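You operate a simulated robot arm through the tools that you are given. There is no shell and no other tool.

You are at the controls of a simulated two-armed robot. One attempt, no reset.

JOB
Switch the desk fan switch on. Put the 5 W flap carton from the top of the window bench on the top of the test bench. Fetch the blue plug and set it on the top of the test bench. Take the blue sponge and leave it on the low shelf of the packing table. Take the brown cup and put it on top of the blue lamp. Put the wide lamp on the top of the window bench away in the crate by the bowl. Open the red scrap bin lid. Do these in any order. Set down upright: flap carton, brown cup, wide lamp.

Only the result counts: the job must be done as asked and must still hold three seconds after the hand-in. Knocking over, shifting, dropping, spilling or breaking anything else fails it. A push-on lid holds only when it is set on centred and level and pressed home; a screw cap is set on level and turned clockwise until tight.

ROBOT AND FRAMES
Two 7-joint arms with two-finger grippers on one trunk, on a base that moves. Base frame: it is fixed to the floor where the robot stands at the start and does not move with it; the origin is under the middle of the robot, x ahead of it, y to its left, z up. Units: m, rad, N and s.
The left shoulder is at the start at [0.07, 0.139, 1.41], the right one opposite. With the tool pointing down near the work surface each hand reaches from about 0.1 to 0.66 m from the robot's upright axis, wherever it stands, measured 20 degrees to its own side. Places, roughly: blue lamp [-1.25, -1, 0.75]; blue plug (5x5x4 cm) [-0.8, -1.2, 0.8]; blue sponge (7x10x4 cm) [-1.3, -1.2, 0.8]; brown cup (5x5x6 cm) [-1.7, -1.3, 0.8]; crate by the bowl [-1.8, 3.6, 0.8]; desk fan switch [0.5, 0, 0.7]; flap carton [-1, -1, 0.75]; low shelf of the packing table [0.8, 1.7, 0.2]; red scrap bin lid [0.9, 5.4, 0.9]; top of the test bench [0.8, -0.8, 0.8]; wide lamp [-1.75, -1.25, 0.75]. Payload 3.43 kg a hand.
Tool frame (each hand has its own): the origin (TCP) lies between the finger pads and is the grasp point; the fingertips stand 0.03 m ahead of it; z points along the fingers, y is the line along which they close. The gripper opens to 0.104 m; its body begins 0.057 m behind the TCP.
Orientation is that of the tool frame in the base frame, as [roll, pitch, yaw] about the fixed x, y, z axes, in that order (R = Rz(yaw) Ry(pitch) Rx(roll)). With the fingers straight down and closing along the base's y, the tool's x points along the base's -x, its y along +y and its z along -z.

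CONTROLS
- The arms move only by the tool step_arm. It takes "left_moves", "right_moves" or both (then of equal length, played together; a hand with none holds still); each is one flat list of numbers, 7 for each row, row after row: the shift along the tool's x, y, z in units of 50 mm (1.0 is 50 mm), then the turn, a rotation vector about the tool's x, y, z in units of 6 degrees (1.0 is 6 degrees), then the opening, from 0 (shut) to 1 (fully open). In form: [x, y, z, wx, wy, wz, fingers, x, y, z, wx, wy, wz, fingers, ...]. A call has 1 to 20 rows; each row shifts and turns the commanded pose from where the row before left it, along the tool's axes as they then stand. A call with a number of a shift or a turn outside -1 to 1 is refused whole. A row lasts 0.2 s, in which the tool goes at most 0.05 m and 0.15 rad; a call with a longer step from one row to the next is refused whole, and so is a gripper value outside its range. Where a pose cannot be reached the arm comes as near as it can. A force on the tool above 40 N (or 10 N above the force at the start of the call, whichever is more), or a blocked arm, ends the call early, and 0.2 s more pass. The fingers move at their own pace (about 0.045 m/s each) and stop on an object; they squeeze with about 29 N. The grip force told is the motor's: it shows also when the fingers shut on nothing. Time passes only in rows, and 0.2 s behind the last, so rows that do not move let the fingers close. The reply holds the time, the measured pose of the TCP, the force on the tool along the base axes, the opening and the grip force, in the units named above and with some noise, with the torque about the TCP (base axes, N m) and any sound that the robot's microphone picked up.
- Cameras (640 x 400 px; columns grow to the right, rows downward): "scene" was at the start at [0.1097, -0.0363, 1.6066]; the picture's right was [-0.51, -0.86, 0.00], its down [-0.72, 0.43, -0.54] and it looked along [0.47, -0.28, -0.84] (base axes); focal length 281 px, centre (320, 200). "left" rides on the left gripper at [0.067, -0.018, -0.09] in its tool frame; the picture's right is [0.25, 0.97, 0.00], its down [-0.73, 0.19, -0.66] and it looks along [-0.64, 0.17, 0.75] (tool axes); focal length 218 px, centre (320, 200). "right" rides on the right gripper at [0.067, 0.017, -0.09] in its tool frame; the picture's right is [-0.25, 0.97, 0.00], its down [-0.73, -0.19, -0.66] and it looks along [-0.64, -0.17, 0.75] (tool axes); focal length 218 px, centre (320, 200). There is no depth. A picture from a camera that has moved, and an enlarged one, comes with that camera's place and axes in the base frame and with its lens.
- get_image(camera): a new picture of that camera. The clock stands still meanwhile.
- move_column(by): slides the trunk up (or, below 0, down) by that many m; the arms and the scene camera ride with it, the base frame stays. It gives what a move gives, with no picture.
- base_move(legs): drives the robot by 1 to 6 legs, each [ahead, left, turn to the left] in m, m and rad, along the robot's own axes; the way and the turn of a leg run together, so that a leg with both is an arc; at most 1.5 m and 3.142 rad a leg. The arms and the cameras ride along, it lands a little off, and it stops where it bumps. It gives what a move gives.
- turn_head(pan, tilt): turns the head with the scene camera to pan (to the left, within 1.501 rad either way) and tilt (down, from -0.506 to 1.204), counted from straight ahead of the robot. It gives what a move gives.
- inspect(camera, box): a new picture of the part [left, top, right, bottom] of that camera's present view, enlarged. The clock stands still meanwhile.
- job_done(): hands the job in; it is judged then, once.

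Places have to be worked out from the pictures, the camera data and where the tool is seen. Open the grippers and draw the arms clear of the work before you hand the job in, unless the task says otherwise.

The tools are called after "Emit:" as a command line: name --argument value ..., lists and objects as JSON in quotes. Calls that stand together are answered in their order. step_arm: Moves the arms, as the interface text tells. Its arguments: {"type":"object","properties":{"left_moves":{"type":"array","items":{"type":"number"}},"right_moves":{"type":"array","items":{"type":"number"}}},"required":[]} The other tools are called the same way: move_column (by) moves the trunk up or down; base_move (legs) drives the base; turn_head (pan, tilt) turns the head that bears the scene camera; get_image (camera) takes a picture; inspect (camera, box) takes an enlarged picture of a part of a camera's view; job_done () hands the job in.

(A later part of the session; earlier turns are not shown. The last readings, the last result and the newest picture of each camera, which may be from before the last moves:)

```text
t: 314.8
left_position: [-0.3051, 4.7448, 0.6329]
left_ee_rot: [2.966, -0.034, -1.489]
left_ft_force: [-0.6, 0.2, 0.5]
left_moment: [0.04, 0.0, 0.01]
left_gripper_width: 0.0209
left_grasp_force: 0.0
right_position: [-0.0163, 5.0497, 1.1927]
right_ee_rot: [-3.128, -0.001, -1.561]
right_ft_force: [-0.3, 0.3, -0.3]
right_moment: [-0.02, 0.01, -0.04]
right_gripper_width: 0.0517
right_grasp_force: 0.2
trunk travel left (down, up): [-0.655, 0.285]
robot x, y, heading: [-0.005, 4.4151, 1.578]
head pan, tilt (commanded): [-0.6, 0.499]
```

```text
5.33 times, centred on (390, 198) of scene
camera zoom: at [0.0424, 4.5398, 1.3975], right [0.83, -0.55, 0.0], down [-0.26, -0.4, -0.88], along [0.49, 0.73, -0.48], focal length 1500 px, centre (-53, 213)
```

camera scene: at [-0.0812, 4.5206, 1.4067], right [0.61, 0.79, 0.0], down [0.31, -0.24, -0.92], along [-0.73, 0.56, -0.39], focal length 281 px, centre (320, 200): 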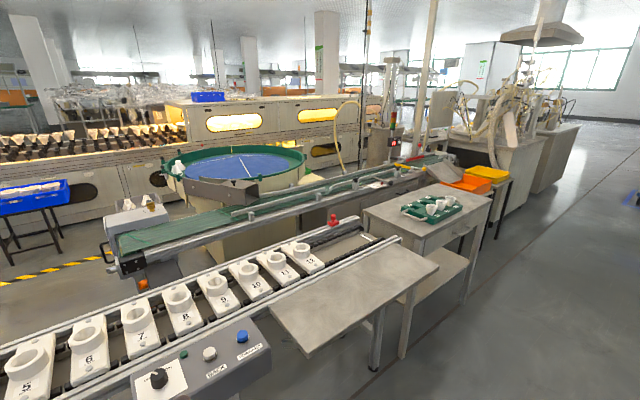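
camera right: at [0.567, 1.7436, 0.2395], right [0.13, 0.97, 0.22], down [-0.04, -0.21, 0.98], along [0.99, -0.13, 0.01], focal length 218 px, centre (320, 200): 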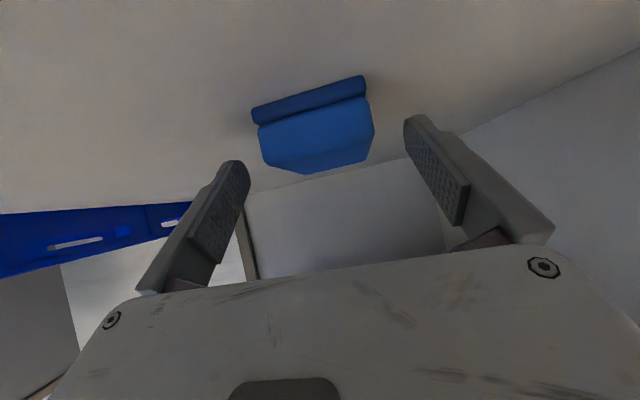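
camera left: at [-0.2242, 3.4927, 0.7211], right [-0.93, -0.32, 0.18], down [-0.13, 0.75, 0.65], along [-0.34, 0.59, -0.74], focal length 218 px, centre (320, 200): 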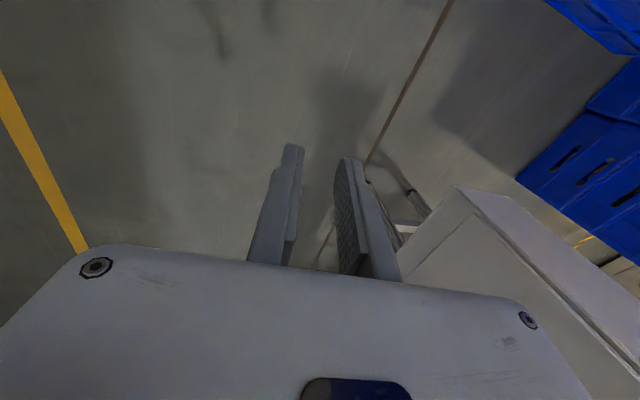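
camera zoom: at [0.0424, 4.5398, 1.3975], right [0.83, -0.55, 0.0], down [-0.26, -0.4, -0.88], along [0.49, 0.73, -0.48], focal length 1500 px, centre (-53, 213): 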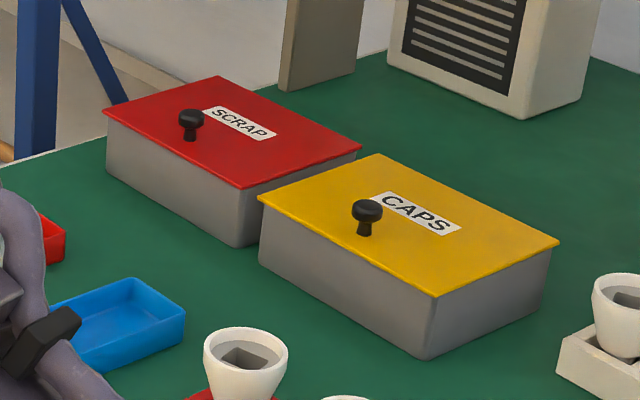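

The bin's red lid spans x 0.757–0.884, y 5.225–5.386; the knob is near the front edge at ≈[0.783, 5.308], so it hinges at the back. Before tackling it I try to regain the bent-elbow posture: tilt fingers forward at height.

Emit:
step_arm --right_moves '[-0.2, 0, -0.2, 0, -1, 0, 0.5, -0.2, 0, -0.2, 0, -1, 0, 0.5, -0.2, 0, -0.2, 0, -1, 0, 0.5, -0.2, 0, -0.2, 0, -1, 0, 0.5, -0.2, 0, 0, 0, -1, 0, 0.5, -0.2, 0, 0, 0, -1, 0, 0.5, 0, 0, 0, 0, -1, 0, 0.5, 0, 0, 0, 0, -1, 0, 0.5, 0, 0, 0, 0, -1, 0, 0.5, 0, 0, 0, 0, -1, 0, 0.5]'

Emit:
turn_head --pan -0.3 --tilt 0.3

Emit:
get_image --camera "scene"

```text
t: 317.0
left_position: [-0.3046, 4.745, 0.633]
left_ee_rot: [2.969, -0.034, -1.491]
left_ft_force: [-0.9, -0.6, -0.2]
left_moment: [-0.04, -0.01, -0.01]
left_gripper_width: 0.0208
left_grasp_force: 0.0
right_position: [-0.0209, 5.1056, 1.2471]
right_ee_rot: [-3.115, 1.049, -1.538]
right_ft_force: [0.5, 0.9, 0.5]
right_moment: [0.01, 0.0, -0.03]
right_gripper_width: 0.0521
right_grasp_force: 0.1
right hand out of reach, approached as far as the arm can: row 7, 8
trunk travel left (down, up): [-0.655, 0.285]
robot x, y, heading: [-0.0082, 4.4125, 1.581]
head pan, tilt (commanded): [-0.6, 0.499]
```

```text
t: 317.8
left_position: [-0.306, 4.7434, 0.6344]
left_ee_rot: [2.969, -0.033, -1.492]
left_ft_force: [0.1, -0.1, -0.2]
left_moment: [0.0, -0.01, -0.02]
left_gripper_width: 0.0209
left_grasp_force: 0.1
right_position: [-0.0209, 5.1048, 1.247]
right_ee_rot: [-3.115, 1.048, -1.538]
right_ft_force: [0.1, -0.7, -0.2]
right_moment: [-0.01, 0.0, 0.0]
right_gripper_width: 0.0519
right_grasp_force: 0.1
trunk travel left (down, up): [-0.655, 0.285]
robot x, y, heading: [-0.0072, 4.4135, 1.582]
head pan, tilt (commanded): [-0.3, 0.3]
```

```text
taken
camera scene: at [0.0186, 4.5533, 1.4159], right [0.96, -0.28, 0.0], down [-0.08, -0.28, -0.96], along [0.27, 0.92, -0.3], focal length 281 px, centre (320, 200)
```

scene: 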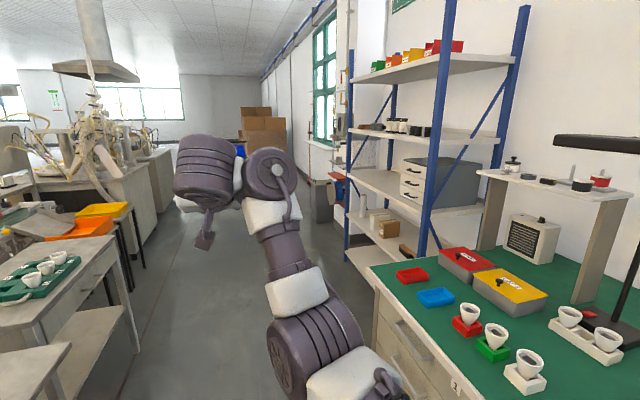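

The posture changed to elbow-low. I return the fingers to down, and then test whether the hand's yaw (a wrist-roll limit) is what prevents retraction.

Emit:
step_arm --right_moves '[0, 0, 0, 0, 1, 0, 0.5, 0, 0, 0, 0, 1, 0, 0.5, 0, 0, 0, 0, 1, 0, 0.5, 0, 0, 0, 0, 1, 0, 0.5, 0.2, 0, 0, 0, 1, 0, 0.5, 0.2, 0, 0, 0, 1, 0, 0.5, 0.2, 0, 0.2, 0, 1, 0, 0.5, 0.2, 0, 0.2, 0, 1, 0, 0.5, 0.2, 0, 0.2, 0, 1, 0, 0.5, 0.2, 0, 0.2, 0, 1, 0, 0.5]'

Emit:
step_arm --right_moves '[0, 0, 0, 0, 0, 1, 0.5, 0, 0, 0, 0, 0, 1, 0.5, 0, 0, 0, 0, 0, 1, 0.5, 0, 0, 0, 0, 0, 1, 0.5, 0, 0, 0, 0, 0, 1, 0.5, 0, 0, 0, 0, 0, 1, 0.5, 0, 0, 0, 0, 0, 1, 0.5, 0, 0, 0, 0, 0, 1, 0.5]'

Emit:
get_image --camera "scene"

```text
t: 320.0
left_position: [-0.3055, 4.7455, 0.6333]
left_ee_rot: [2.968, -0.035, -1.49]
left_ft_force: [0.8, 0.4, 0.5]
left_moment: [0.0, 0.03, 0.01]
left_gripper_width: 0.0209
left_grasp_force: 0.0
right_position: [-0.0108, 5.0665, 1.1899]
right_ee_rot: [-3.132, 0.01, -1.559]
right_ft_force: [0.0, 0.1, -0.8]
right_moment: [-0.03, 0.0, 0.01]
right_gripper_width: 0.052
right_grasp_force: 0.0
right hand out of reach, approached as far as the arm can: row 5, 6, 9, 10
trunk travel left (down, up): [-0.655, 0.285]
robot x, y, heading: [-0.0044, 4.412, 1.586]
head pan, tilt (commanded): [-0.3, 0.3]
```

```text
t: 321.8
left_position: [-0.3048, 4.7452, 0.634]
left_ee_rot: [2.967, -0.034, -1.491]
left_ft_force: [0.0, -0.4, -0.6]
left_moment: [0.01, 0.02, 0.0]
left_gripper_width: 0.0209
left_grasp_force: 0.0
right_position: [-0.0119, 5.0639, 1.1925]
right_ee_rot: [3.14, 0.013, -2.4]
right_ft_force: [-0.6, -0.1, 0.0]
right_moment: [-0.02, -0.01, -0.02]
right_gripper_width: 0.052
right_grasp_force: 0.1
trunk travel left (down, up): [-0.655, 0.285]
robot x, y, heading: [-0.0068, 4.414, 1.584]
head pan, tilt (commanded): [-0.3, 0.3]
```

```text
taken
camera scene: at [0.0185, 4.5535, 1.4159], right [0.96, -0.28, 0.0], down [-0.08, -0.28, -0.96], along [0.27, 0.92, -0.3], focal length 281 px, centre (320, 200)
```

scene: 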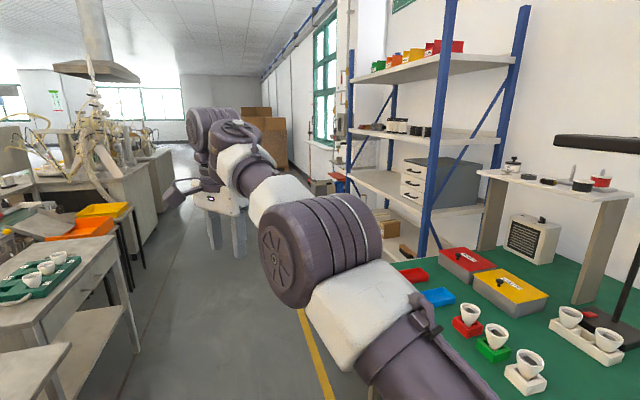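

Now test retraction with this yaw, at lower height.

Emit:
step_arm --right_moves '[0, 0, 0.8, 0, 0, 0, 0.5, 0, 0, 0.8, 0, 0, 0, 0.5, 0.5, -0.55, 0.2, 0, 0, 0, 0.5, 0.5, -0.55, 0.2, 0, 0, 0, 0.5, 0.5, -0.55, 0, 0, 0, 0, 0.5, 0.5, -0.55, 0, 0, 0, 0, 0.5, 0.5, -0.55, 0, 0, 0, 0, 0.5]'

Emit:
get_image --camera "scene"

```text
t: 323.4
left_position: [-0.3045, 4.7439, 0.6334]
left_ee_rot: [2.971, -0.033, -1.491]
left_ft_force: [-0.2, 0.4, -0.3]
left_moment: [0.01, 0.0, 0.01]
left_gripper_width: 0.0213
left_grasp_force: 0.1
right_position: [-0.0672, 5.0301, 1.1117]
right_ee_rot: [-3.133, 0.012, -2.399]
right_ft_force: [1.1, -0.3, 0.6]
right_moment: [0.05, 0.02, -0.01]
right_gripper_width: 0.0521
right_grasp_force: 0.1
right hand out of reach, approached as far as the arm can: row 3, 4, 5, 6, 7
trunk travel left (down, up): [-0.655, 0.285]
robot x, y, heading: [-0.0049, 4.4148, 1.586]
head pan, tilt (commanded): [-0.3, 0.3]
```

```text
taken
camera scene: at [0.0181, 4.5535, 1.4159], right [0.96, -0.28, 0.0], down [-0.08, -0.28, -0.96], along [0.27, 0.92, -0.3], focal length 281 px, centre (320, 200)
```

scene: 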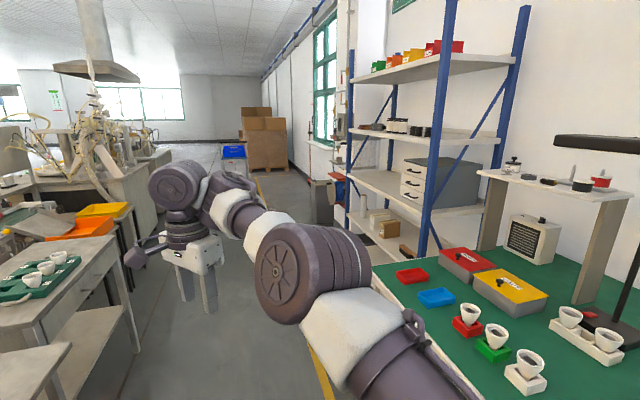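

Yaw isn't the limiter: this is an elbow-below posture, which works well if the shoulder sits higher. For the lid I raise the trunk 0.15 m and drive to a spot in front of the bin.

Emit:
move_column --by 0.15

Emit:
base_move --legs '[[1.03, 0.08, 0], [0, 0, -1.586]]'

Emit:
turn_head --pan 0.1 --tilt 0.6

Emit:
get_image --camera "scene"

Emit:
get_image --camera "right"

```text
t: 325.2
left_position: [-0.3061, 4.7446, 0.7841]
left_ee_rot: [2.97, -0.033, -1.491]
left_ft_force: [-0.9, 0.5, -0.1]
left_moment: [-0.02, -0.04, 0.03]
left_gripper_width: 0.0207
left_grasp_force: 0.0
right_position: [-0.0666, 5.029, 1.2618]
right_ee_rot: [-3.132, 0.011, -2.398]
right_ft_force: [0.9, 0.2, 0.5]
right_moment: [-0.02, 0.01, 0.0]
right_gripper_width: 0.0522
right_grasp_force: 0.1
trunk travel left (down, up): [-0.805, 0.135]
robot x, y, heading: [-0.0014, 4.4123, 1.587]
head pan, tilt (commanded): [-0.3, 0.3]
```

```text
t: 334.5
left_position: [0.2543, 5.7436, 0.7839]
left_ee_rot: [2.967, -0.034, -3.109]
left_ft_force: [0.4, -0.1, 0.0]
left_moment: [0.0, -0.01, 0.01]
left_gripper_width: 0.021
left_grasp_force: 0.1
right_position: [0.527, 5.4908, 1.2622]
right_ee_rot: [-3.132, 0.009, 2.265]
right_ft_force: [0.4, -0.8, 0.3]
right_moment: [-0.01, -0.04, -0.01]
right_gripper_width: 0.0522
right_grasp_force: 0.0
trunk travel left (down, up): [-0.805, 0.135]
robot x, y, heading: [-0.0891, 5.4594, -0.039]
head pan, tilt (commanded): [-0.3, 0.3]
```

```text
t: 335.3
left_position: [0.254, 5.743, 0.7839]
left_ee_rot: [2.967, -0.032, -3.111]
left_ft_force: [-0.1, -0.3, 0.7]
left_moment: [0.01, -0.03, -0.01]
left_gripper_width: 0.0211
left_grasp_force: 0.1
right_position: [0.5269, 5.491, 1.2633]
right_ee_rot: [-3.134, 0.011, 2.267]
right_ft_force: [1.1, 0.3, -0.1]
right_moment: [-0.01, 0.04, 0.01]
right_gripper_width: 0.052
right_grasp_force: 0.2
trunk travel left (down, up): [-0.805, 0.135]
robot x, y, heading: [-0.0927, 5.4608, -0.034]
head pan, tilt (commanded): [0.099, 0.6]
```

```text
taken
camera scene: at [0.0479, 5.4643, 1.5385], right [0.06, -1.0, 0.0], down [-0.56, -0.04, -0.83], along [0.82, 0.05, -0.56], focal length 281 px, centre (320, 200)
```

scene: 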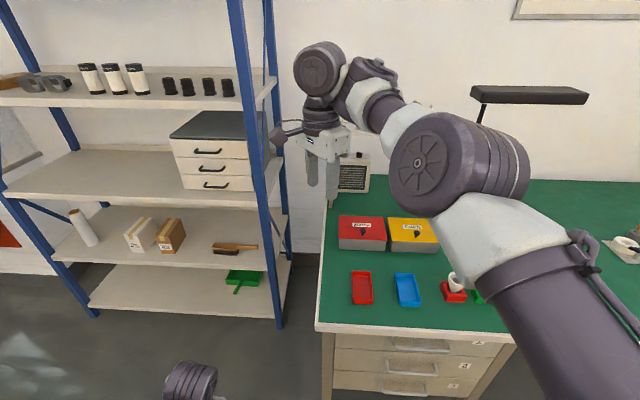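

```text
taken
camera right: at [0.4974, 5.5552, 1.3505], right [0.91, 0.43, -0.01], down [0.32, -0.67, 0.67], along [0.28, -0.6, -0.75], focal length 218 px, centre (320, 200)
```

right: 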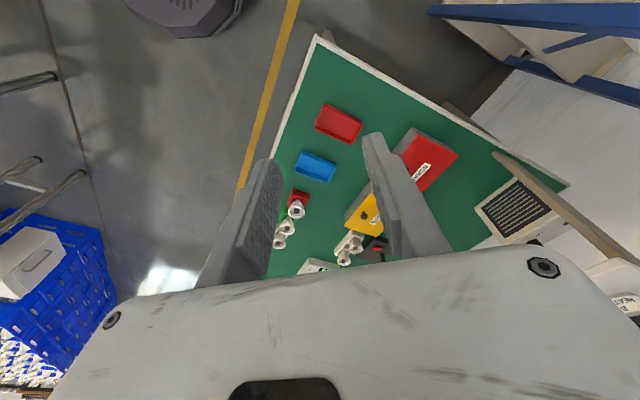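

Combining views, the knob is at ≈[0.834, 5.362], lid top z≈0.855, hinge at x≈0.94. I square the hand's yaw, drive closer (table front x≈0.51), then lower the trunk back.

Emit:
step_arm --right_moves '[0, 0, 0, 0, 0, -1, 0.5, 0, 0, 0, 0, 0, -1, 0.5, 0, 0, 0, 0, 0, -1, 0.5, 0, 0, 0, 0, 0, -1, 0.5, 0, 0, 0, 0, 0, -1, 0.5, 0, 0, 0, 0, 0, -1, 0.5, 0, 0, 0, 0, 0, -1, 0.5, 0, 0, 0, 0, 0, -1, 0.5]'

Emit:
base_move --legs '[[0.29, 0.03, 0.036]]'

Emit:
turn_head --pan -0.2 --tilt 0.7

Emit:
get_image --camera "scene"

Emit:
get_image --camera "right"

```text
t: 337.1
left_position: [0.2563, 5.7434, 0.784]
left_ee_rot: [2.968, -0.034, -3.11]
left_ft_force: [-0.7, 0.4, -0.4]
left_moment: [0.01, 0.0, 0.02]
left_gripper_width: 0.0209
left_grasp_force: 0.1
right_position: [0.5266, 5.4925, 1.2622]
right_ee_rot: [-3.133, 0.003, 3.104]
right_ft_force: [-0.2, 0.8, 0.8]
right_moment: [0.02, 0.01, 0.0]
right_gripper_width: 0.0519
right_grasp_force: 0.1
trunk travel left (down, up): [-0.805, 0.135]
robot x, y, heading: [-0.0899, 5.4622, -0.034]
head pan, tilt (commanded): [0.099, 0.6]
```

```text
t: 339.1
left_position: [0.5347, 5.7814, 0.7846]
left_ee_rot: [2.969, -0.033, -3.076]
left_ft_force: [0.2, -0.5, 0.3]
left_moment: [0.02, 0.0, -0.01]
left_gripper_width: 0.021
left_grasp_force: 0.1
right_position: [0.816, 5.538, 1.2638]
right_ee_rot: [-3.131, 0.002, 3.138]
right_ft_force: [-0.2, -0.1, 0.5]
right_moment: [0.0, 0.01, 0.0]
right_gripper_width: 0.052
right_grasp_force: 0.1
trunk travel left (down, up): [-0.805, 0.135]
robot x, y, heading: [0.2018, 5.4839, -0.0]
head pan, tilt (commanded): [0.099, 0.6]
```

```text
t: 339.9
left_position: [0.5367, 5.7798, 0.7831]
left_ee_rot: [2.968, -0.034, -3.076]
left_ft_force: [0.1, -0.6, 0.1]
left_moment: [0.02, 0.01, -0.03]
left_gripper_width: 0.0208
left_grasp_force: 0.0
right_position: [0.8172, 5.538, 1.2629]
right_ee_rot: [-3.131, 0.001, 3.138]
right_ft_force: [0.1, -0.5, -0.4]
right_moment: [0.01, 0.0, 0.02]
right_gripper_width: 0.052
right_grasp_force: 0.1
trunk travel left (down, up): [-0.805, 0.135]
robot x, y, heading: [0.1992, 5.4864, -0.0]
head pan, tilt (commanded): [-0.201, 0.7]
```

```text
taken
camera scene: at [0.3352, 5.4685, 1.5297], right [-0.2, -0.98, 0.0], down [-0.63, 0.13, -0.76], along [0.75, -0.15, -0.64], focal length 281 px, centre (320, 200)
```

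scene: 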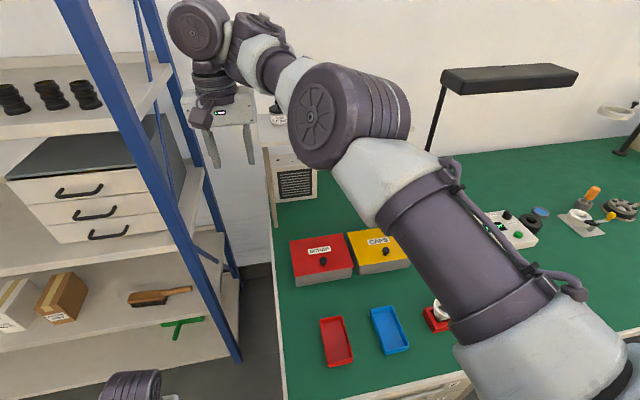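

```text
taken
camera right: at [0.7503, 5.5566, 1.351], right [0.26, 0.97, -0.01], down [0.73, -0.19, 0.66], along [0.64, -0.18, -0.75], focal length 218 px, centre (320, 200)
```

right: 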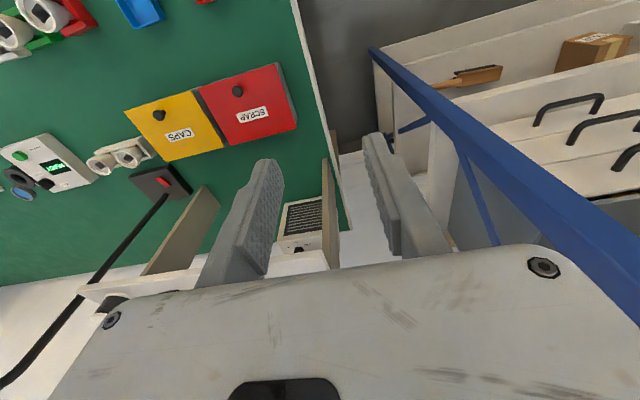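

Both cameras put the knob at ≈[0.8365, 5.351, 0.855]. I lower the trunk 0.15 m and bring the hand over the knob.

Emit:
move_column --by -0.15

Emit:
step_arm --right_moves '[0, -0.75, 0, 0, 0, 0, 0.5, 0, -0.75, 0, 0, 0, 0, 0.5, 0, -0.75, 0, 0, 0, 0, 0.5, 0, -0.75, 0, 0, 0, 0, 0.5, -0.3, -0.7, 0, 0, 0, 0, 0.5, 0, 0, 0, 0, 0, 0, 0.5]'

Emit:
get_image --camera "right"

Emit:
get_image --camera "scene"

```text
t: 341.7
left_position: [0.536, 5.7818, 0.6329]
left_ee_rot: [2.969, -0.034, -3.075]
left_ft_force: [0.5, 0.5, -1.3]
left_moment: [0.02, 0.03, -0.01]
left_gripper_width: 0.0207
left_grasp_force: 0.0
right_position: [0.8167, 5.5382, 1.1127]
right_ee_rot: [-3.133, 0.002, 3.138]
right_ft_force: [1.0, -0.3, 0.1]
right_moment: [-0.04, -0.02, 0.02]
right_gripper_width: 0.0519
right_grasp_force: 0.0
trunk travel left (down, up): [-0.655, 0.285]
robot x, y, heading: [0.2041, 5.4845, 0.004]
head pan, tilt (commanded): [-0.201, 0.7]
```

```text
t: 343.1
left_position: [0.5361, 5.7807, 0.6337]
left_ee_rot: [2.971, -0.033, -3.075]
left_ft_force: [-0.2, 1.4, -0.5]
left_moment: [0.0, -0.02, 0.02]
left_gripper_width: 0.021
left_grasp_force: 0.0
right_position: [0.88, 5.3684, 1.1183]
right_ee_rot: [-3.129, 0.002, 3.137]
right_ft_force: [-0.3, 0.8, -0.5]
right_moment: [-0.03, -0.02, 0.01]
right_gripper_width: 0.0518
right_grasp_force: 0.0
right hand out of reach, approached as far as the arm can: row 1, 2, 3, 4
trunk travel left (down, up): [-0.655, 0.285]
robot x, y, heading: [0.2004, 5.4843, 0.001]
head pan, tilt (commanded): [-0.201, 0.7]
```

```text
taken
camera right: at [0.8125, 5.3861, 1.2069], right [0.26, 0.97, -0.01], down [0.73, -0.19, 0.66], along [0.64, -0.18, -0.75], focal length 218 px, centre (320, 200)
```

right: 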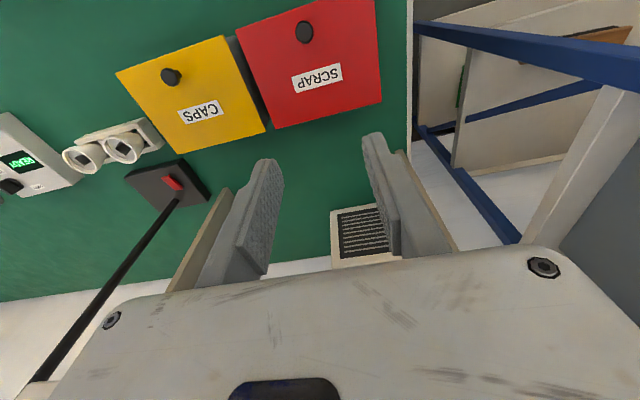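

```text
taken
camera scene: at [0.3343, 5.4691, 1.3798], right [-0.2, -0.98, 0.0], down [-0.63, 0.13, -0.76], along [0.75, -0.15, -0.64], focal length 281 px, centre (320, 200)
```

scene: 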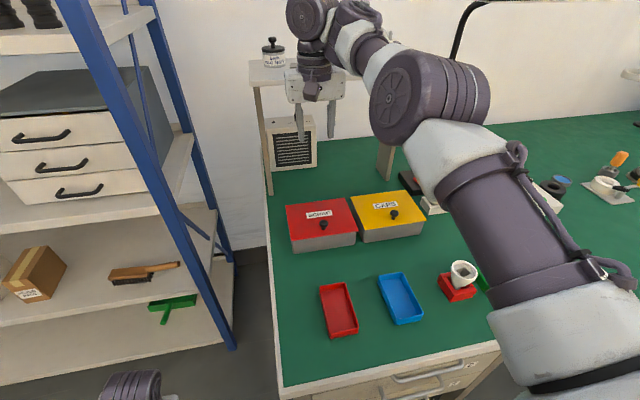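

I lower to z≈0.95 and try to retract to the knob's x.

Emit:
step_arm --right_moves '[0, -0.1, 0.8, 0, 0, 0, 0.5, 0, -0.1, 0.8, 0, 0, 0, 0.5, 0, -0.1, 0.8, 0, 0, 0, 0.5, 0.4, 0, 0.6, 0, 0, 0, 0.5, 0.4, 0, 0, 0, 0, 0, 0.5, 0, 0, 0, 0, 0, 0, 0.5]'

Emit:
get_image --camera "right"

```text
t: 344.5
left_position: [0.5365, 5.7795, 0.6339]
left_ee_rot: [2.968, -0.035, -3.075]
left_ft_force: [0.1, -0.2, -1.2]
left_moment: [-0.03, 0.0, 0.0]
left_gripper_width: 0.021
left_grasp_force: 0.1
right_position: [0.86, 5.3501, 0.9693]
right_ee_rot: [-3.132, -0.001, 3.138]
right_ft_force: [0.3, -0.2, 0.7]
right_moment: [-0.01, 0.04, 0.01]
right_gripper_width: 0.0522
right_grasp_force: 0.0
right hand out of reach, approached as far as the arm can: row 5
trunk travel left (down, up): [-0.655, 0.285]
robot x, y, heading: [0.203, 5.4871, -0.006]
head pan, tilt (commanded): [-0.201, 0.7]
```

```text
taken
camera right: at [0.7923, 5.3687, 1.0576], right [0.26, 0.97, -0.01], down [0.73, -0.19, 0.66], along [0.63, -0.18, -0.75], focal length 218 px, centre (320, 200)
```

right: 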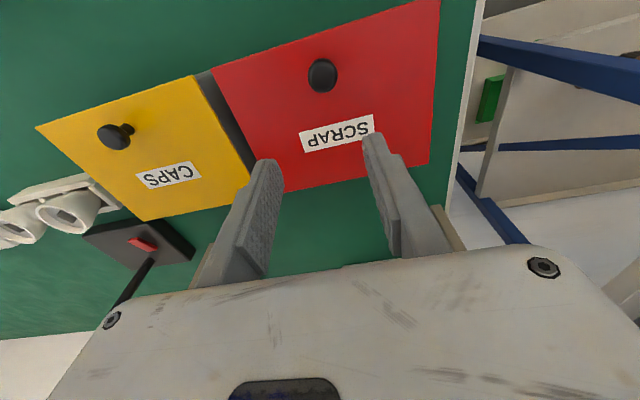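

Slightly too extended; I raise the trunk 0.1 m (easier retraction) and lower the hand accordingly.

Emit:
move_column --by 0.1

Emit:
step_arm --right_moves '[0, 0, 0.8, 0, 0, 0, 0.5, 0, 0, 0.8, 0, 0, 0, 0.5, 0.28, 0.1, 0.6, 0, 0, 0, 0.5, 0.28, 0.04, 0.3, 0, 0, 0, 0.5, 0, 0, 0, 0, 0, 0, 0.5]'

Emit:
get_image --camera "right"

Emit:
get_image --camera "scene"

```text
t: 345.8
left_position: [0.5356, 5.7796, 0.7341]
left_ee_rot: [2.969, -0.035, -3.075]
left_ft_force: [-0.6, -1.0, -0.5]
left_moment: [0.02, 0.01, 0.0]
left_gripper_width: 0.0205
left_grasp_force: 0.0
right_position: [0.8599, 5.3508, 1.0691]
right_ee_rot: [-3.132, 0.003, 3.138]
right_ft_force: [0.0, -1.1, 0.1]
right_moment: [0.01, 0.01, 0.0]
right_gripper_width: 0.0522
right_grasp_force: 0.1
trunk travel left (down, up): [-0.755, 0.185]
robot x, y, heading: [0.1999, 5.4823, 0.002]
head pan, tilt (commanded): [-0.201, 0.7]
```

```text
t: 347.0
left_position: [0.5361, 5.7802, 0.7342]
left_ee_rot: [2.969, -0.036, -3.076]
left_ft_force: [0.0, -0.2, -0.5]
left_moment: [0.01, 0.02, -0.01]
left_gripper_width: 0.0208
left_grasp_force: 0.0
right_position: [0.8517, 5.3489, 0.9712]
right_ee_rot: [-3.129, -0.006, 3.139]
right_ft_force: [0.5, 0.0, -0.2]
right_moment: [0.01, 0.01, 0.0]
right_gripper_width: 0.0522
right_grasp_force: 0.1
right hand out of reach, approached as far as the arm can: row 3, 4
trunk travel left (down, up): [-0.755, 0.185]
robot x, y, heading: [0.1975, 5.4858, -0.002]
head pan, tilt (commanded): [-0.201, 0.7]
```

```text
taken
camera right: at [0.7852, 5.3683, 1.0601], right [0.26, 0.97, -0.01], down [0.73, -0.19, 0.66], along [0.63, -0.18, -0.75], focal length 218 px, centre (320, 200)
```

right: 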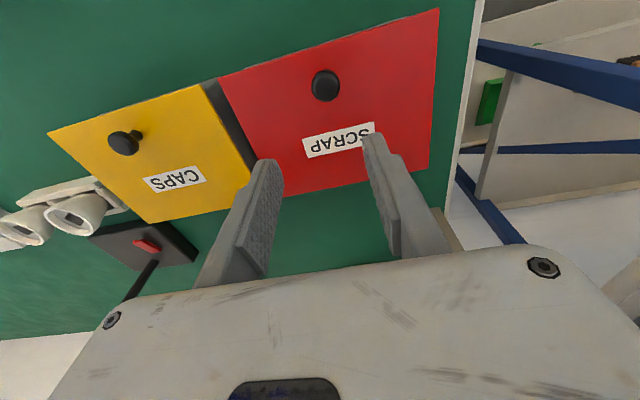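

```text
taken
camera scene: at [0.3346, 5.4684, 1.4798], right [-0.2, -0.98, 0.0], down [-0.63, 0.13, -0.76], along [0.75, -0.15, -0.64], focal length 281 px, centre (320, 200)
```

scene: 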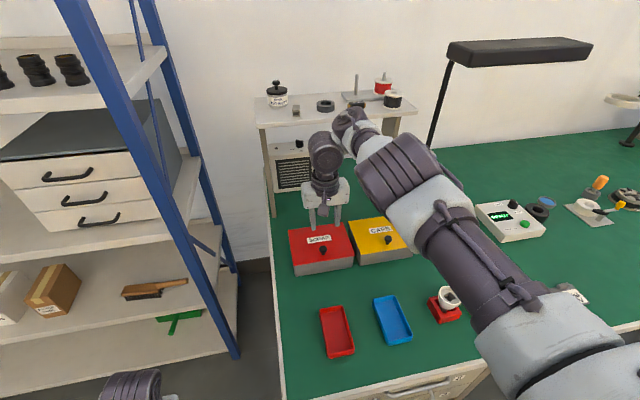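

I continue down and back.

Emit:
step_arm --right_moves '[0, 0, 0.5, 0, 0, 0, 0.5, 0, 0, 0.4, 0, 0, 0, 0.5, 0.2, 0.06, 0, 0, 0, 0, 0.5, 0.2, 0.06, 0, 0, 0, 0, 0.5, 0, 0, 0, 0, 0, 0, 0.5]'

Emit:
get_image --camera "right"

```text
t: 348.2
left_position: [0.5369, 5.7802, 0.7346]
left_ee_rot: [2.97, -0.035, -3.076]
left_ft_force: [0.5, 0.0, 0.9]
left_moment: [-0.01, 0.01, 0.01]
left_gripper_width: 0.0208
left_grasp_force: 0.1
right_position: [0.842, 5.3586, 0.9236]
right_ee_rot: [-3.131, -0.002, 3.139]
right_ft_force: [-0.5, 0.2, 0.0]
right_moment: [-0.03, 0.0, 0.03]
right_gripper_width: 0.0521
right_grasp_force: 0.1
right hand out of reach, approached as far as the arm can: row 3, 4
trunk travel left (down, up): [-0.755, 0.185]
robot x, y, heading: [0.2023, 5.4825, -0.002]
head pan, tilt (commanded): [-0.201, 0.7]
```

```text
taken
camera right: at [0.7759, 5.3756, 1.0126], right [0.26, 0.97, -0.01], down [0.73, -0.19, 0.66], along [0.63, -0.18, -0.75], focal length 218 px, centre (320, 200)
```

right: 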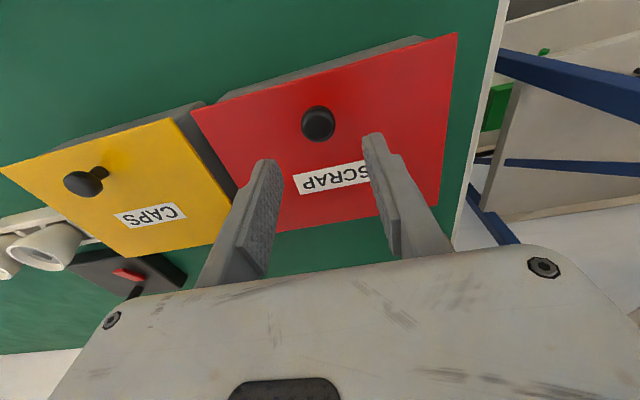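

The knob is at [0.830, 5.360, ~0.87]. I back the base 1.2 cm, and lower to just around the knob head.

Emit:
base_move --legs '[[-0.014, 0, 0]]'

Emit:
step_arm --right_moves '[0, 0.03, 0.35, 0, 0, 0, 0.5, 0, 0, 0.2, 0, 0, 0, 0.5, 0, 0, 0, 0, 0, 0, 0.5]'

Emit:
get_image --camera "right"

Emit:
inspect --camera "scene" --box '[270, 120, 420, 290]'

```text
t: 349.0
left_position: [0.5246, 5.7794, 0.7334]
left_ee_rot: [2.97, -0.037, -3.076]
left_ft_force: [-0.2, 0.3, 1.0]
left_moment: [0.06, 0.02, -0.02]
left_gripper_width: 0.021
left_grasp_force: 0.0
right_position: [0.8315, 5.358, 0.9207]
right_ee_rot: [-3.129, -0.003, 3.14]
right_ft_force: [-0.1, -0.4, -0.6]
right_moment: [0.03, 0.03, 0.03]
right_gripper_width: 0.0518
right_grasp_force: 0.1
trunk travel left (down, up): [-0.755, 0.185]
robot x, y, heading: [0.1904, 5.4871, -0.004]
head pan, tilt (commanded): [-0.201, 0.7]
```

```text
t: 349.8
left_position: [0.5224, 5.7797, 0.7333]
left_ee_rot: [2.971, -0.033, -3.076]
left_ft_force: [-0.7, 0.2, -0.1]
left_moment: [0.0, -0.02, -0.01]
left_gripper_width: 0.0208
left_grasp_force: 0.0
right_position: [0.8265, 5.3584, 0.8964]
right_ee_rot: [-3.128, 0.001, 3.138]
right_ft_force: [-0.8, 0.5, 0.6]
right_moment: [0.0, 0.0, -0.04]
right_gripper_width: 0.0517
right_grasp_force: 0.0
trunk travel left (down, up): [-0.755, 0.185]
robot x, y, heading: [0.1871, 5.4876, 0.0]
head pan, tilt (commanded): [-0.201, 0.7]
```

```text
taken
camera right: at [0.7599, 5.3769, 0.9859], right [0.26, 0.97, -0.01], down [0.73, -0.19, 0.66], along [0.63, -0.18, -0.75], focal length 218 px, centre (320, 200)
```

right: 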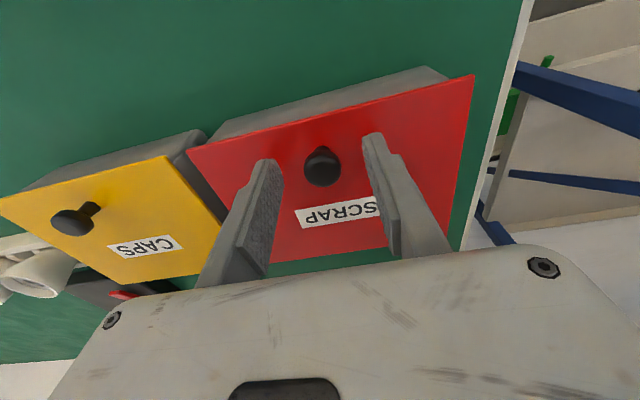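

```text
2.35 times, centred on (345, 205) of scene
camera zoom: at [0.3196, 5.4684, 1.4799], right [-0.2, -0.98, 0.0], down [-0.63, 0.13, -0.77], along [0.75, -0.15, -0.64], focal length 662 px, centre (261, 188)
```

zoom: 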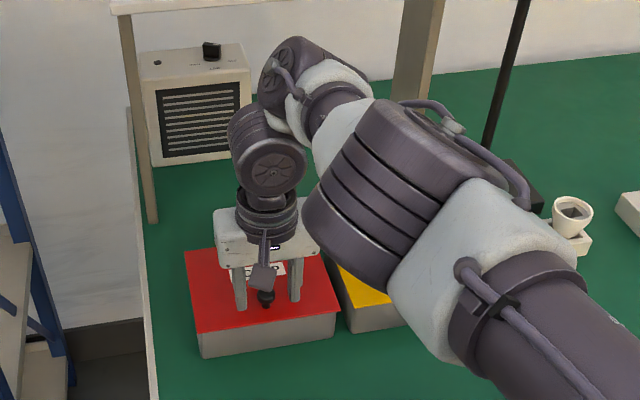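

Fingers straddle the knob. I shift 4 mm forward, lower ~9 mm and close on the knob.

Emit:
step_arm --right_moves '[-0.08, 0, 0.17, 0, 0, 0, 0.5, 0, 0, 0, 0, 0, 0, 0.3, 0, 0, 0, 0, 0, 0, 0.05, 0, 0, 0, 0, 0, 0, 0.05, 0, 0, 0, 0, 0, 0, 0.05]'

Emit:
get_image --camera "right"

```text
t: 351.0
left_position: [0.5228, 5.7812, 0.7332]
left_ee_rot: [2.97, -0.037, -3.076]
left_ft_force: [0.2, 0.7, 0.3]
left_moment: [0.0, -0.01, 0.03]
left_gripper_width: 0.0208
left_grasp_force: 0.1
right_position: [0.8324, 5.3596, 0.8885]
right_ee_rot: [-3.13, -0.003, 3.139]
right_ft_force: [-0.2, 6.1, -4.6]
right_moment: [0.07, 0.46, -0.03]
right_gripper_width: 0.0207
right_grasp_force: 43.9
trunk travel left (down, up): [-0.755, 0.185]
robot x, y, heading: [0.1911, 5.4863, -0.002]
head pan, tilt (commanded): [-0.201, 0.7]
```

```text
taken
camera right: at [0.7652, 5.3779, 0.9766], right [0.25, 0.97, -0.01], down [0.73, -0.18, 0.66], along [0.63, -0.18, -0.75], focal length 218 px, centre (320, 200)
```

right: 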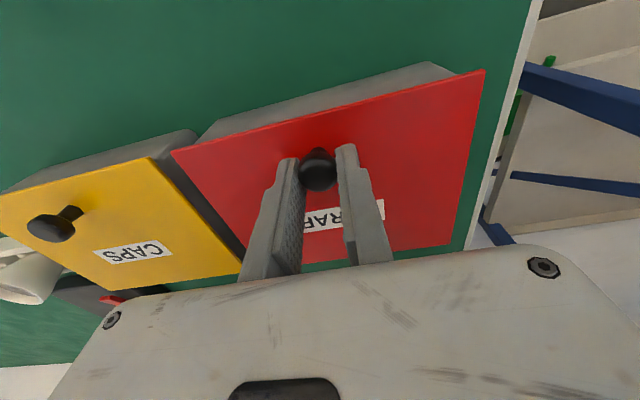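

Knob gripped (20.7 mm). I lift along the hinge arc (hinge ≈ x 0.955, z 0.85), in small steps while watching the forces; first ~15°.

Emit:
step_arm --right_moves '[-0.047, 0, -0.208, 0, -0.222, 0, 0.05, -0.047, 0, -0.208, 0, -0.222, 0, 0.05, -0.047, 0, -0.208, 0, -0.222, 0, 0.05, 0, 0, 0, 0, 0, 0, 0.05]'

Emit:
get_image --camera "right"

```text
t: 352.0
left_position: [0.5208, 5.7788, 0.7335]
left_ee_rot: [2.969, -0.031, -3.076]
left_ft_force: [-0.2, 0.3, 0.3]
left_moment: [-0.02, 0.01, -0.01]
left_gripper_width: 0.0209
left_grasp_force: 0.1
right_position: [0.8421, 5.3603, 0.918]
right_ee_rot: [-3.135, 0.087, 3.139]
right_ft_force: [-12.5, -0.4, -0.3]
right_moment: [-0.1, 0.73, 0.03]
right_gripper_width: 0.0207
right_grasp_force: 45.4
right hand out of reach, approached as far as the arm can: row 3
trunk travel left (down, up): [-0.755, 0.185]
robot x, y, heading: [0.1865, 5.4841, 0.002]
head pan, tilt (commanded): [-0.201, 0.7]
```

```text
taken
camera right: at [0.7683, 5.3778, 1.0015], right [0.26, 0.97, 0.01], down [0.67, -0.19, 0.72], along [0.7, -0.17, -0.7], focal length 218 px, centre (320, 200)
```

right: 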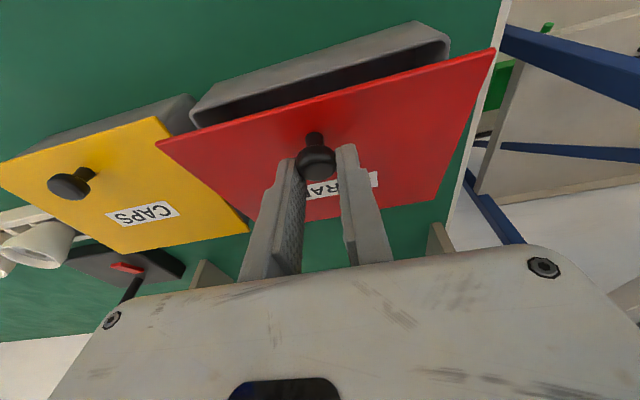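

The lid is lifting. I continue along the arc to ~30°.

Emit:
step_arm --right_moves '[-0.09, 0, -0.19, 0, -0.222, 0, 0.05, -0.1, 0, -0.19, 0, -0.222, 0, 0.05, -0.1, 0, -0.19, 0, -0.222, 0, 0.05, 0, 0, 0, 0, 0, 0, 0.05]'

Emit:
get_image --camera "right"

```text
t: 353.0
left_position: [0.5244, 5.7808, 0.7327]
left_ee_rot: [2.968, -0.038, -3.076]
left_ft_force: [0.6, -0.2, 0.0]
left_moment: [-0.02, 0.01, -0.02]
left_gripper_width: 0.0208
left_grasp_force: 0.1
right_position: [0.8534, 5.3596, 0.9458]
right_ee_rot: [-3.13, 0.134, 3.14]
right_ft_force: [7.9, 1.5, -17.4]
right_moment: [-0.03, 0.67, -0.03]
right_gripper_width: 0.0206
right_grasp_force: 45.1
trunk travel left (down, up): [-0.755, 0.185]
robot x, y, heading: [0.19, 5.4867, -0.007]
head pan, tilt (commanded): [-0.201, 0.7]
```

```text
taken
camera right: at [0.7754, 5.3781, 1.0243], right [0.25, 0.97, 0.02], down [0.63, -0.18, 0.75], along [0.73, -0.18, -0.66], focal length 218 px, centre (320, 200)
```

right: 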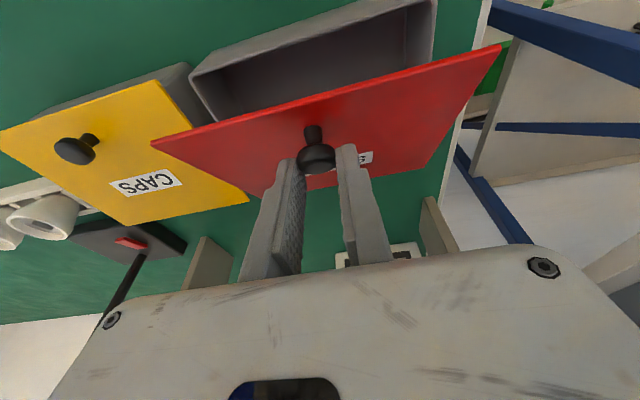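

Slight downward pull; I adapt the arc (more forward, less up) for the next segment.

Emit:
step_arm --right_moves '[-0.175, 0, -0.09, 0, -0.222, 0, 0.05, -0.175, 0, -0.09, 0, -0.222, 0, 0.05, -0.175, 0, -0.09, 0, -0.222, 0, 0.05, 0, 0, 0, 0, 0, 0, 0.05]'

Emit:
get_image --camera "right"

```text
t: 354.0
left_position: [0.5213, 5.7799, 0.7341]
left_ee_rot: [2.969, -0.033, -3.074]
left_ft_force: [0.3, 0.7, -0.3]
left_moment: [0.0, 0.01, -0.03]
left_gripper_width: 0.0208
left_grasp_force: 0.0
right_position: [0.8737, 5.3602, 0.9685]
right_ee_rot: [-3.13, 0.213, 3.14]
right_ft_force: [-4.0, -1.0, 2.5]
right_moment: [-0.05, 0.23, 0.03]
right_gripper_width: 0.0203
right_grasp_force: 44.9
trunk travel left (down, up): [-0.755, 0.185]
robot x, y, heading: [0.1853, 5.4822, -0.001]
head pan, tilt (commanded): [-0.201, 0.7]
```

```text
taken
camera right: at [0.7901, 5.3781, 1.0412], right [0.25, 0.97, 0.04], down [0.57, -0.18, 0.8], along [0.78, -0.18, -0.6], focal length 218 px, centre (320, 200)
```

right: 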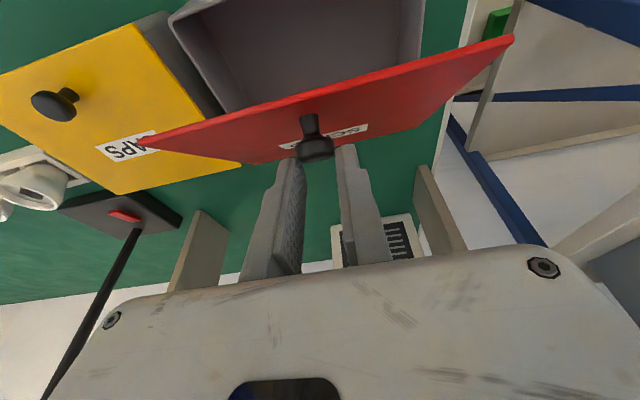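

Forces are low; lid at ~45°. Continuing to ~60°, then 75°.

Emit:
step_arm --right_moves '[-0.218, 0, -0.067, 0, -0.222, 0, 0.05, -0.218, 0, -0.067, 0, -0.222, 0, 0.05, -0.218, 0, -0.067, 0, -0.222, 0, 0.05, 0, 0, 0, 0, 0, 0, 0.05]'

Emit:
get_image --camera "right"

```text
t: 355.0
left_position: [0.524, 5.78, 0.7328]
left_ee_rot: [2.97, -0.035, -3.077]
left_ft_force: [-0.1, -0.5, -0.3]
left_moment: [0.01, 0.01, -0.01]
left_gripper_width: 0.0207
left_grasp_force: 0.1
right_position: [0.905, 5.3586, 0.9836]
right_ee_rot: [-3.128, 0.276, 3.141]
right_ft_force: [0.2, 0.0, -0.1]
right_moment: [0.01, -0.01, 0.02]
right_gripper_width: 0.005
right_grasp_force: 0.1
trunk travel left (down, up): [-0.755, 0.185]
robot x, y, heading: [0.1848, 5.4853, 0.001]
head pan, tilt (commanded): [-0.201, 0.7]
```

```text
taken
camera right: at [0.8165, 5.377, 1.0504], right [0.25, 0.97, 0.06], down [0.52, -0.18, 0.83], along [0.82, -0.18, -0.55], focal length 218 px, centre (320, 200)
```

right: 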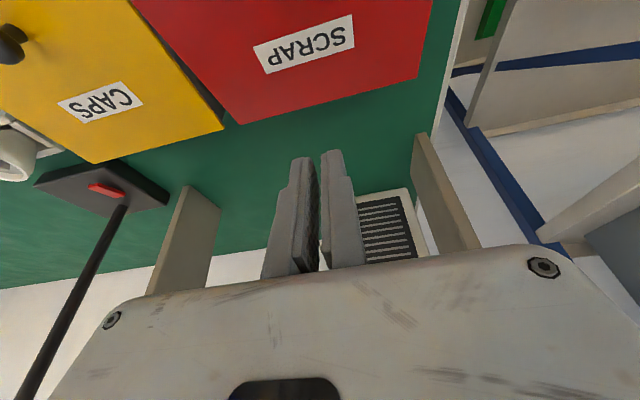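

The knob slipped because the true hinge radius is smaller (back edge x≈0.944), and the lid fell shut again unharmed. I reposition above the knob to grip deeper and follow a corrected arc.

Emit:
step_arm --right_moves '[-0.163, 0, -0.577, 0, 0, 0, 0.5, 0.468, 0, -0.132, 0, 0.877, 0, 0.5, 0.478, 0, -0.089, 0, 0.877, 0, 0.5, 0.484, 0, -0.043, 0, 0.877, 0, 0.5, 0, 0, 0.8, 0, 0, 0, 0.5, 0, 0, 0.3, 0, 0, 0, 0.5, 0, 0, 0, 0, 0, 0, 0.5]'

Emit:
get_image --camera "right"

Emit:
inspect --camera "scene" --box '[270, 150, 420, 290]'

```text
t: 356.6
left_position: [0.5223, 5.7798, 0.7338]
left_ee_rot: [2.969, -0.034, -3.076]
left_ft_force: [0.3, -0.1, 0.2]
left_moment: [-0.01, -0.02, -0.01]
left_gripper_width: 0.0208
left_grasp_force: 0.0
right_position: [0.8574, 5.3598, 0.9644]
right_ee_rot: [-3.129, 0.059, 3.142]
right_ft_force: [0.3, -0.6, -0.1]
right_moment: [0.0, -0.03, -0.03]
right_gripper_width: 0.0521
right_grasp_force: 0.1
right hand out of reach, approached as far as the arm can: row 3
trunk travel left (down, up): [-0.755, 0.185]
robot x, y, heading: [0.1859, 5.4847, -0.004]
head pan, tilt (commanded): [-0.201, 0.7]
```

```text
taken
camera right: at [0.7852, 5.3798, 1.0499], right [0.25, 0.97, 0.0], down [0.69, -0.18, 0.7], along [0.68, -0.18, -0.71], focal length 218 px, centre (320, 200)
```

right: 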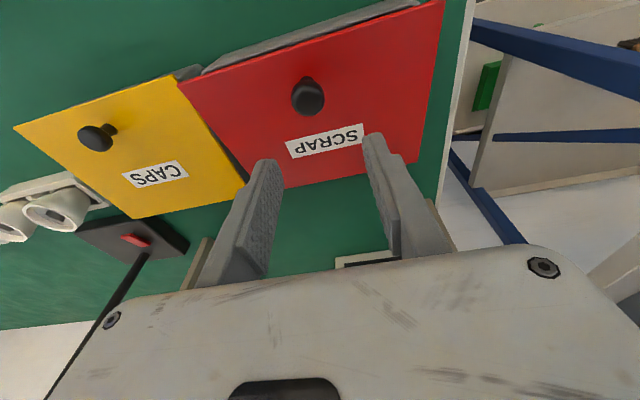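

```text
2.86 times, centred on (345, 220) of scene
camera zoom: at [0.3201, 5.4684, 1.4799], right [-0.2, -0.98, 0.0], down [-0.63, 0.13, -0.77], along [0.75, -0.15, -0.64], focal length 804 px, centre (249, 143)
```

zoom: 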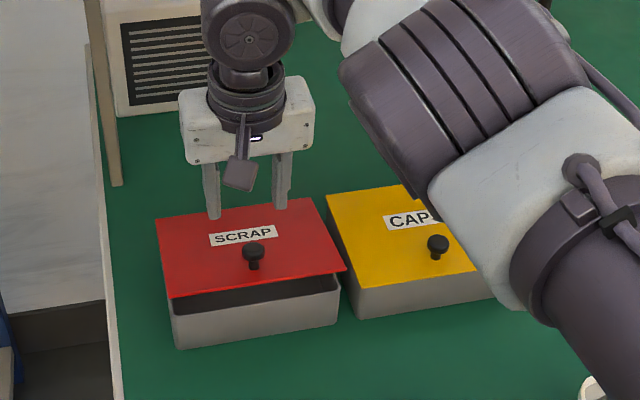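

Interesting: the lid stayed partly open (~20°). I wait a moment to see if it is holding or slowly closing.

Emit:
step_arm --right_moves '[0, 0, -0.3, 0, 0, 0, 0.5, 0, 0, 0, 0, 0, 0, 0.5, 0, 0, 0, 0, 0, 0, 0.5, 0, 0, 0, 0, 0, 0, 0.5, 0, 0, 0, 0, 0, 0, 0.5]'

Emit:
inspect --camera "scene" --box '[270, 150, 420, 290]'

```text
t: 357.8
left_position: [0.5231, 5.7808, 0.7334]
left_ee_rot: [2.968, -0.032, -3.075]
left_ft_force: [-0.5, 0.3, -0.3]
left_moment: [0.0, 0.01, -0.01]
left_gripper_width: 0.0208
left_grasp_force: 0.1
right_position: [0.8574, 5.3624, 0.9808]
right_ee_rot: [-3.128, 0.059, -3.141]
right_ft_force: [0.0, -0.4, 0.1]
right_moment: [-0.01, 0.02, -0.01]
right_gripper_width: 0.0521
right_grasp_force: 0.1
trunk travel left (down, up): [-0.755, 0.185]
robot x, y, heading: [0.1899, 5.4847, -0.008]
head pan, tilt (commanded): [-0.201, 0.7]
```

```text
2.86 times, centred on (345, 220) of scene
camera zoom: at [0.3208, 5.4682, 1.4798], right [-0.2, -0.98, 0.0], down [-0.63, 0.13, -0.76], along [0.75, -0.15, -0.64], focal length 804 px, centre (249, 143)
```

zoom: 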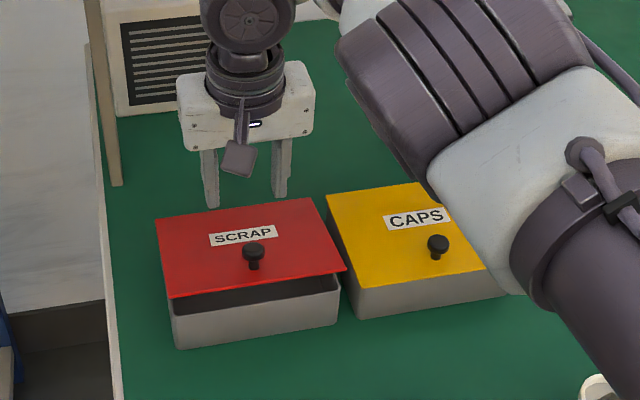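

The hinge has friction and holds its angle (~24°). So I can ratchet: regrip the knob (now ≈[0.849, 5.36, 0.912]) and lift further.

Emit:
step_arm --right_moves '[0.16, -0.04, 0.4, 0, 0, 0, 0.5, 0, 0, 0.45, 0, 0, 0, 0.5, 0, 0, 0.13, 0, 0, 0, 0.5, 0, 0, 0, 0, 0, 0, 0.5]'

Emit:
get_image --camera "right"

Emit:
inspect --camera "scene" --box '[270, 150, 420, 290]'

```text
t: 358.8
left_position: [0.5223, 5.78, 0.7331]
left_ee_rot: [2.969, -0.033, -3.075]
left_ft_force: [0.3, 0.6, 0.0]
left_moment: [-0.04, 0.0, 0.02]
left_gripper_width: 0.0207
left_grasp_force: 0.1
right_position: [0.8533, 5.3607, 0.9307]
right_ee_rot: [-3.128, 0.059, 3.139]
right_ft_force: [0.9, -0.1, -0.1]
right_moment: [-0.01, 0.01, 0.01]
right_gripper_width: 0.052
right_grasp_force: 0.0
trunk travel left (down, up): [-0.755, 0.185]
robot x, y, heading: [0.1899, 5.4862, -0.004]
head pan, tilt (commanded): [-0.201, 0.7]
```

```text
taken
camera right: at [0.7802, 5.3785, 1.0153], right [0.25, 0.97, 0.0], down [0.69, -0.18, 0.7], along [0.68, -0.18, -0.71], focal length 218 px, centre (320, 200)
```

right: 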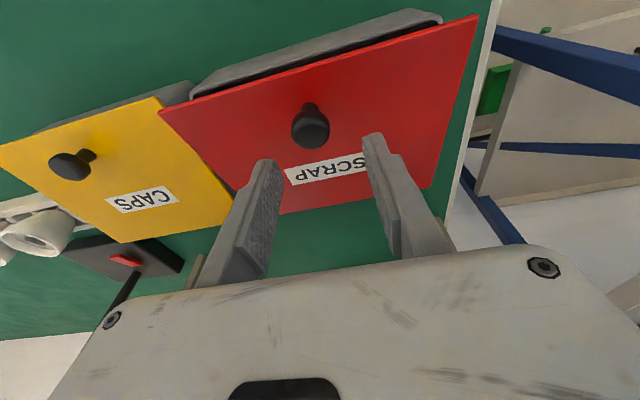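

```text
2.86 times, centred on (345, 220) of scene
camera zoom: at [0.3207, 5.468, 1.4798], right [-0.2, -0.98, 0.0], down [-0.63, 0.13, -0.76], along [0.75, -0.15, -0.64], focal length 804 px, centre (249, 143)
```

zoom: 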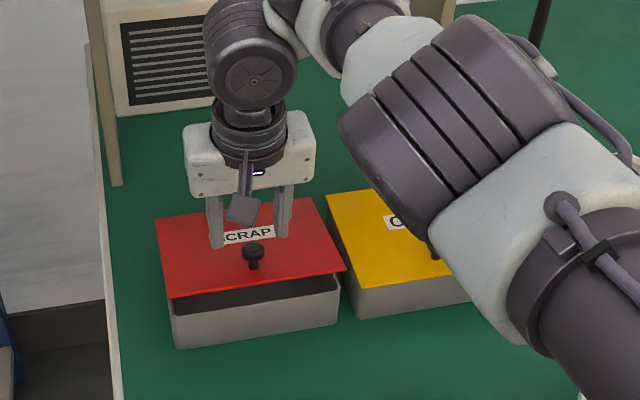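

I zoom both cameras for an accurate knob position before closing.

Emit:
inspect --camera "right" --box '[240, 80, 400, 180]'

Emit:
inspect --camera "scene" --box '[300, 210, 360, 270]'

```text
4.00 times, centred on (320, 130) of right
camera zoom: at [0.7802, 5.3785, 1.0153], right [0.25, 0.97, 0.0], down [0.69, -0.18, 0.7], along [0.68, -0.18, -0.71], focal length 873 px, centre (320, 480)
```

zoom: 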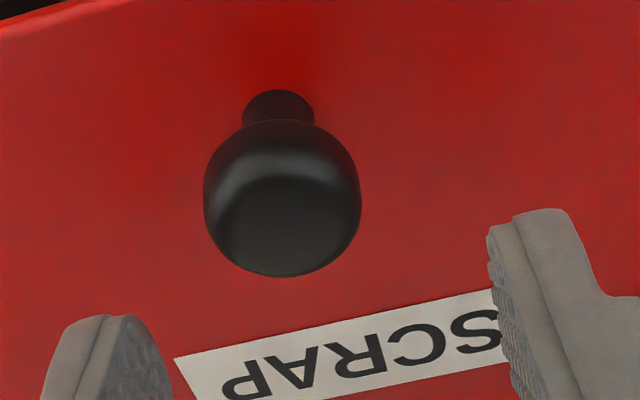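

```text
6.67 times, centred on (330, 240) of scene
camera zoom: at [0.3207, 5.468, 1.4798], right [-0.2, -0.98, 0.0], down [-0.63, 0.13, -0.76], along [0.75, -0.15, -0.64], focal length 1875 px, centre (253, -67)
```

zoom: 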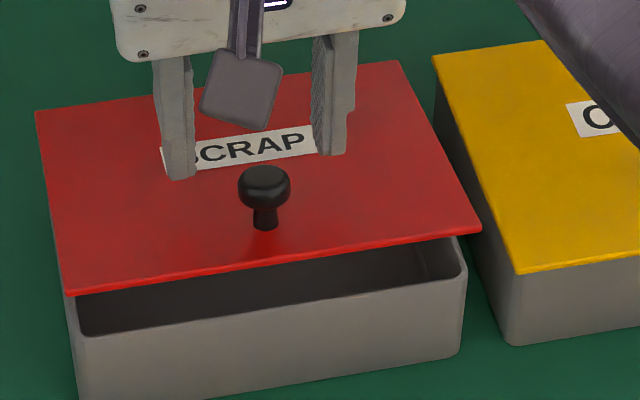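

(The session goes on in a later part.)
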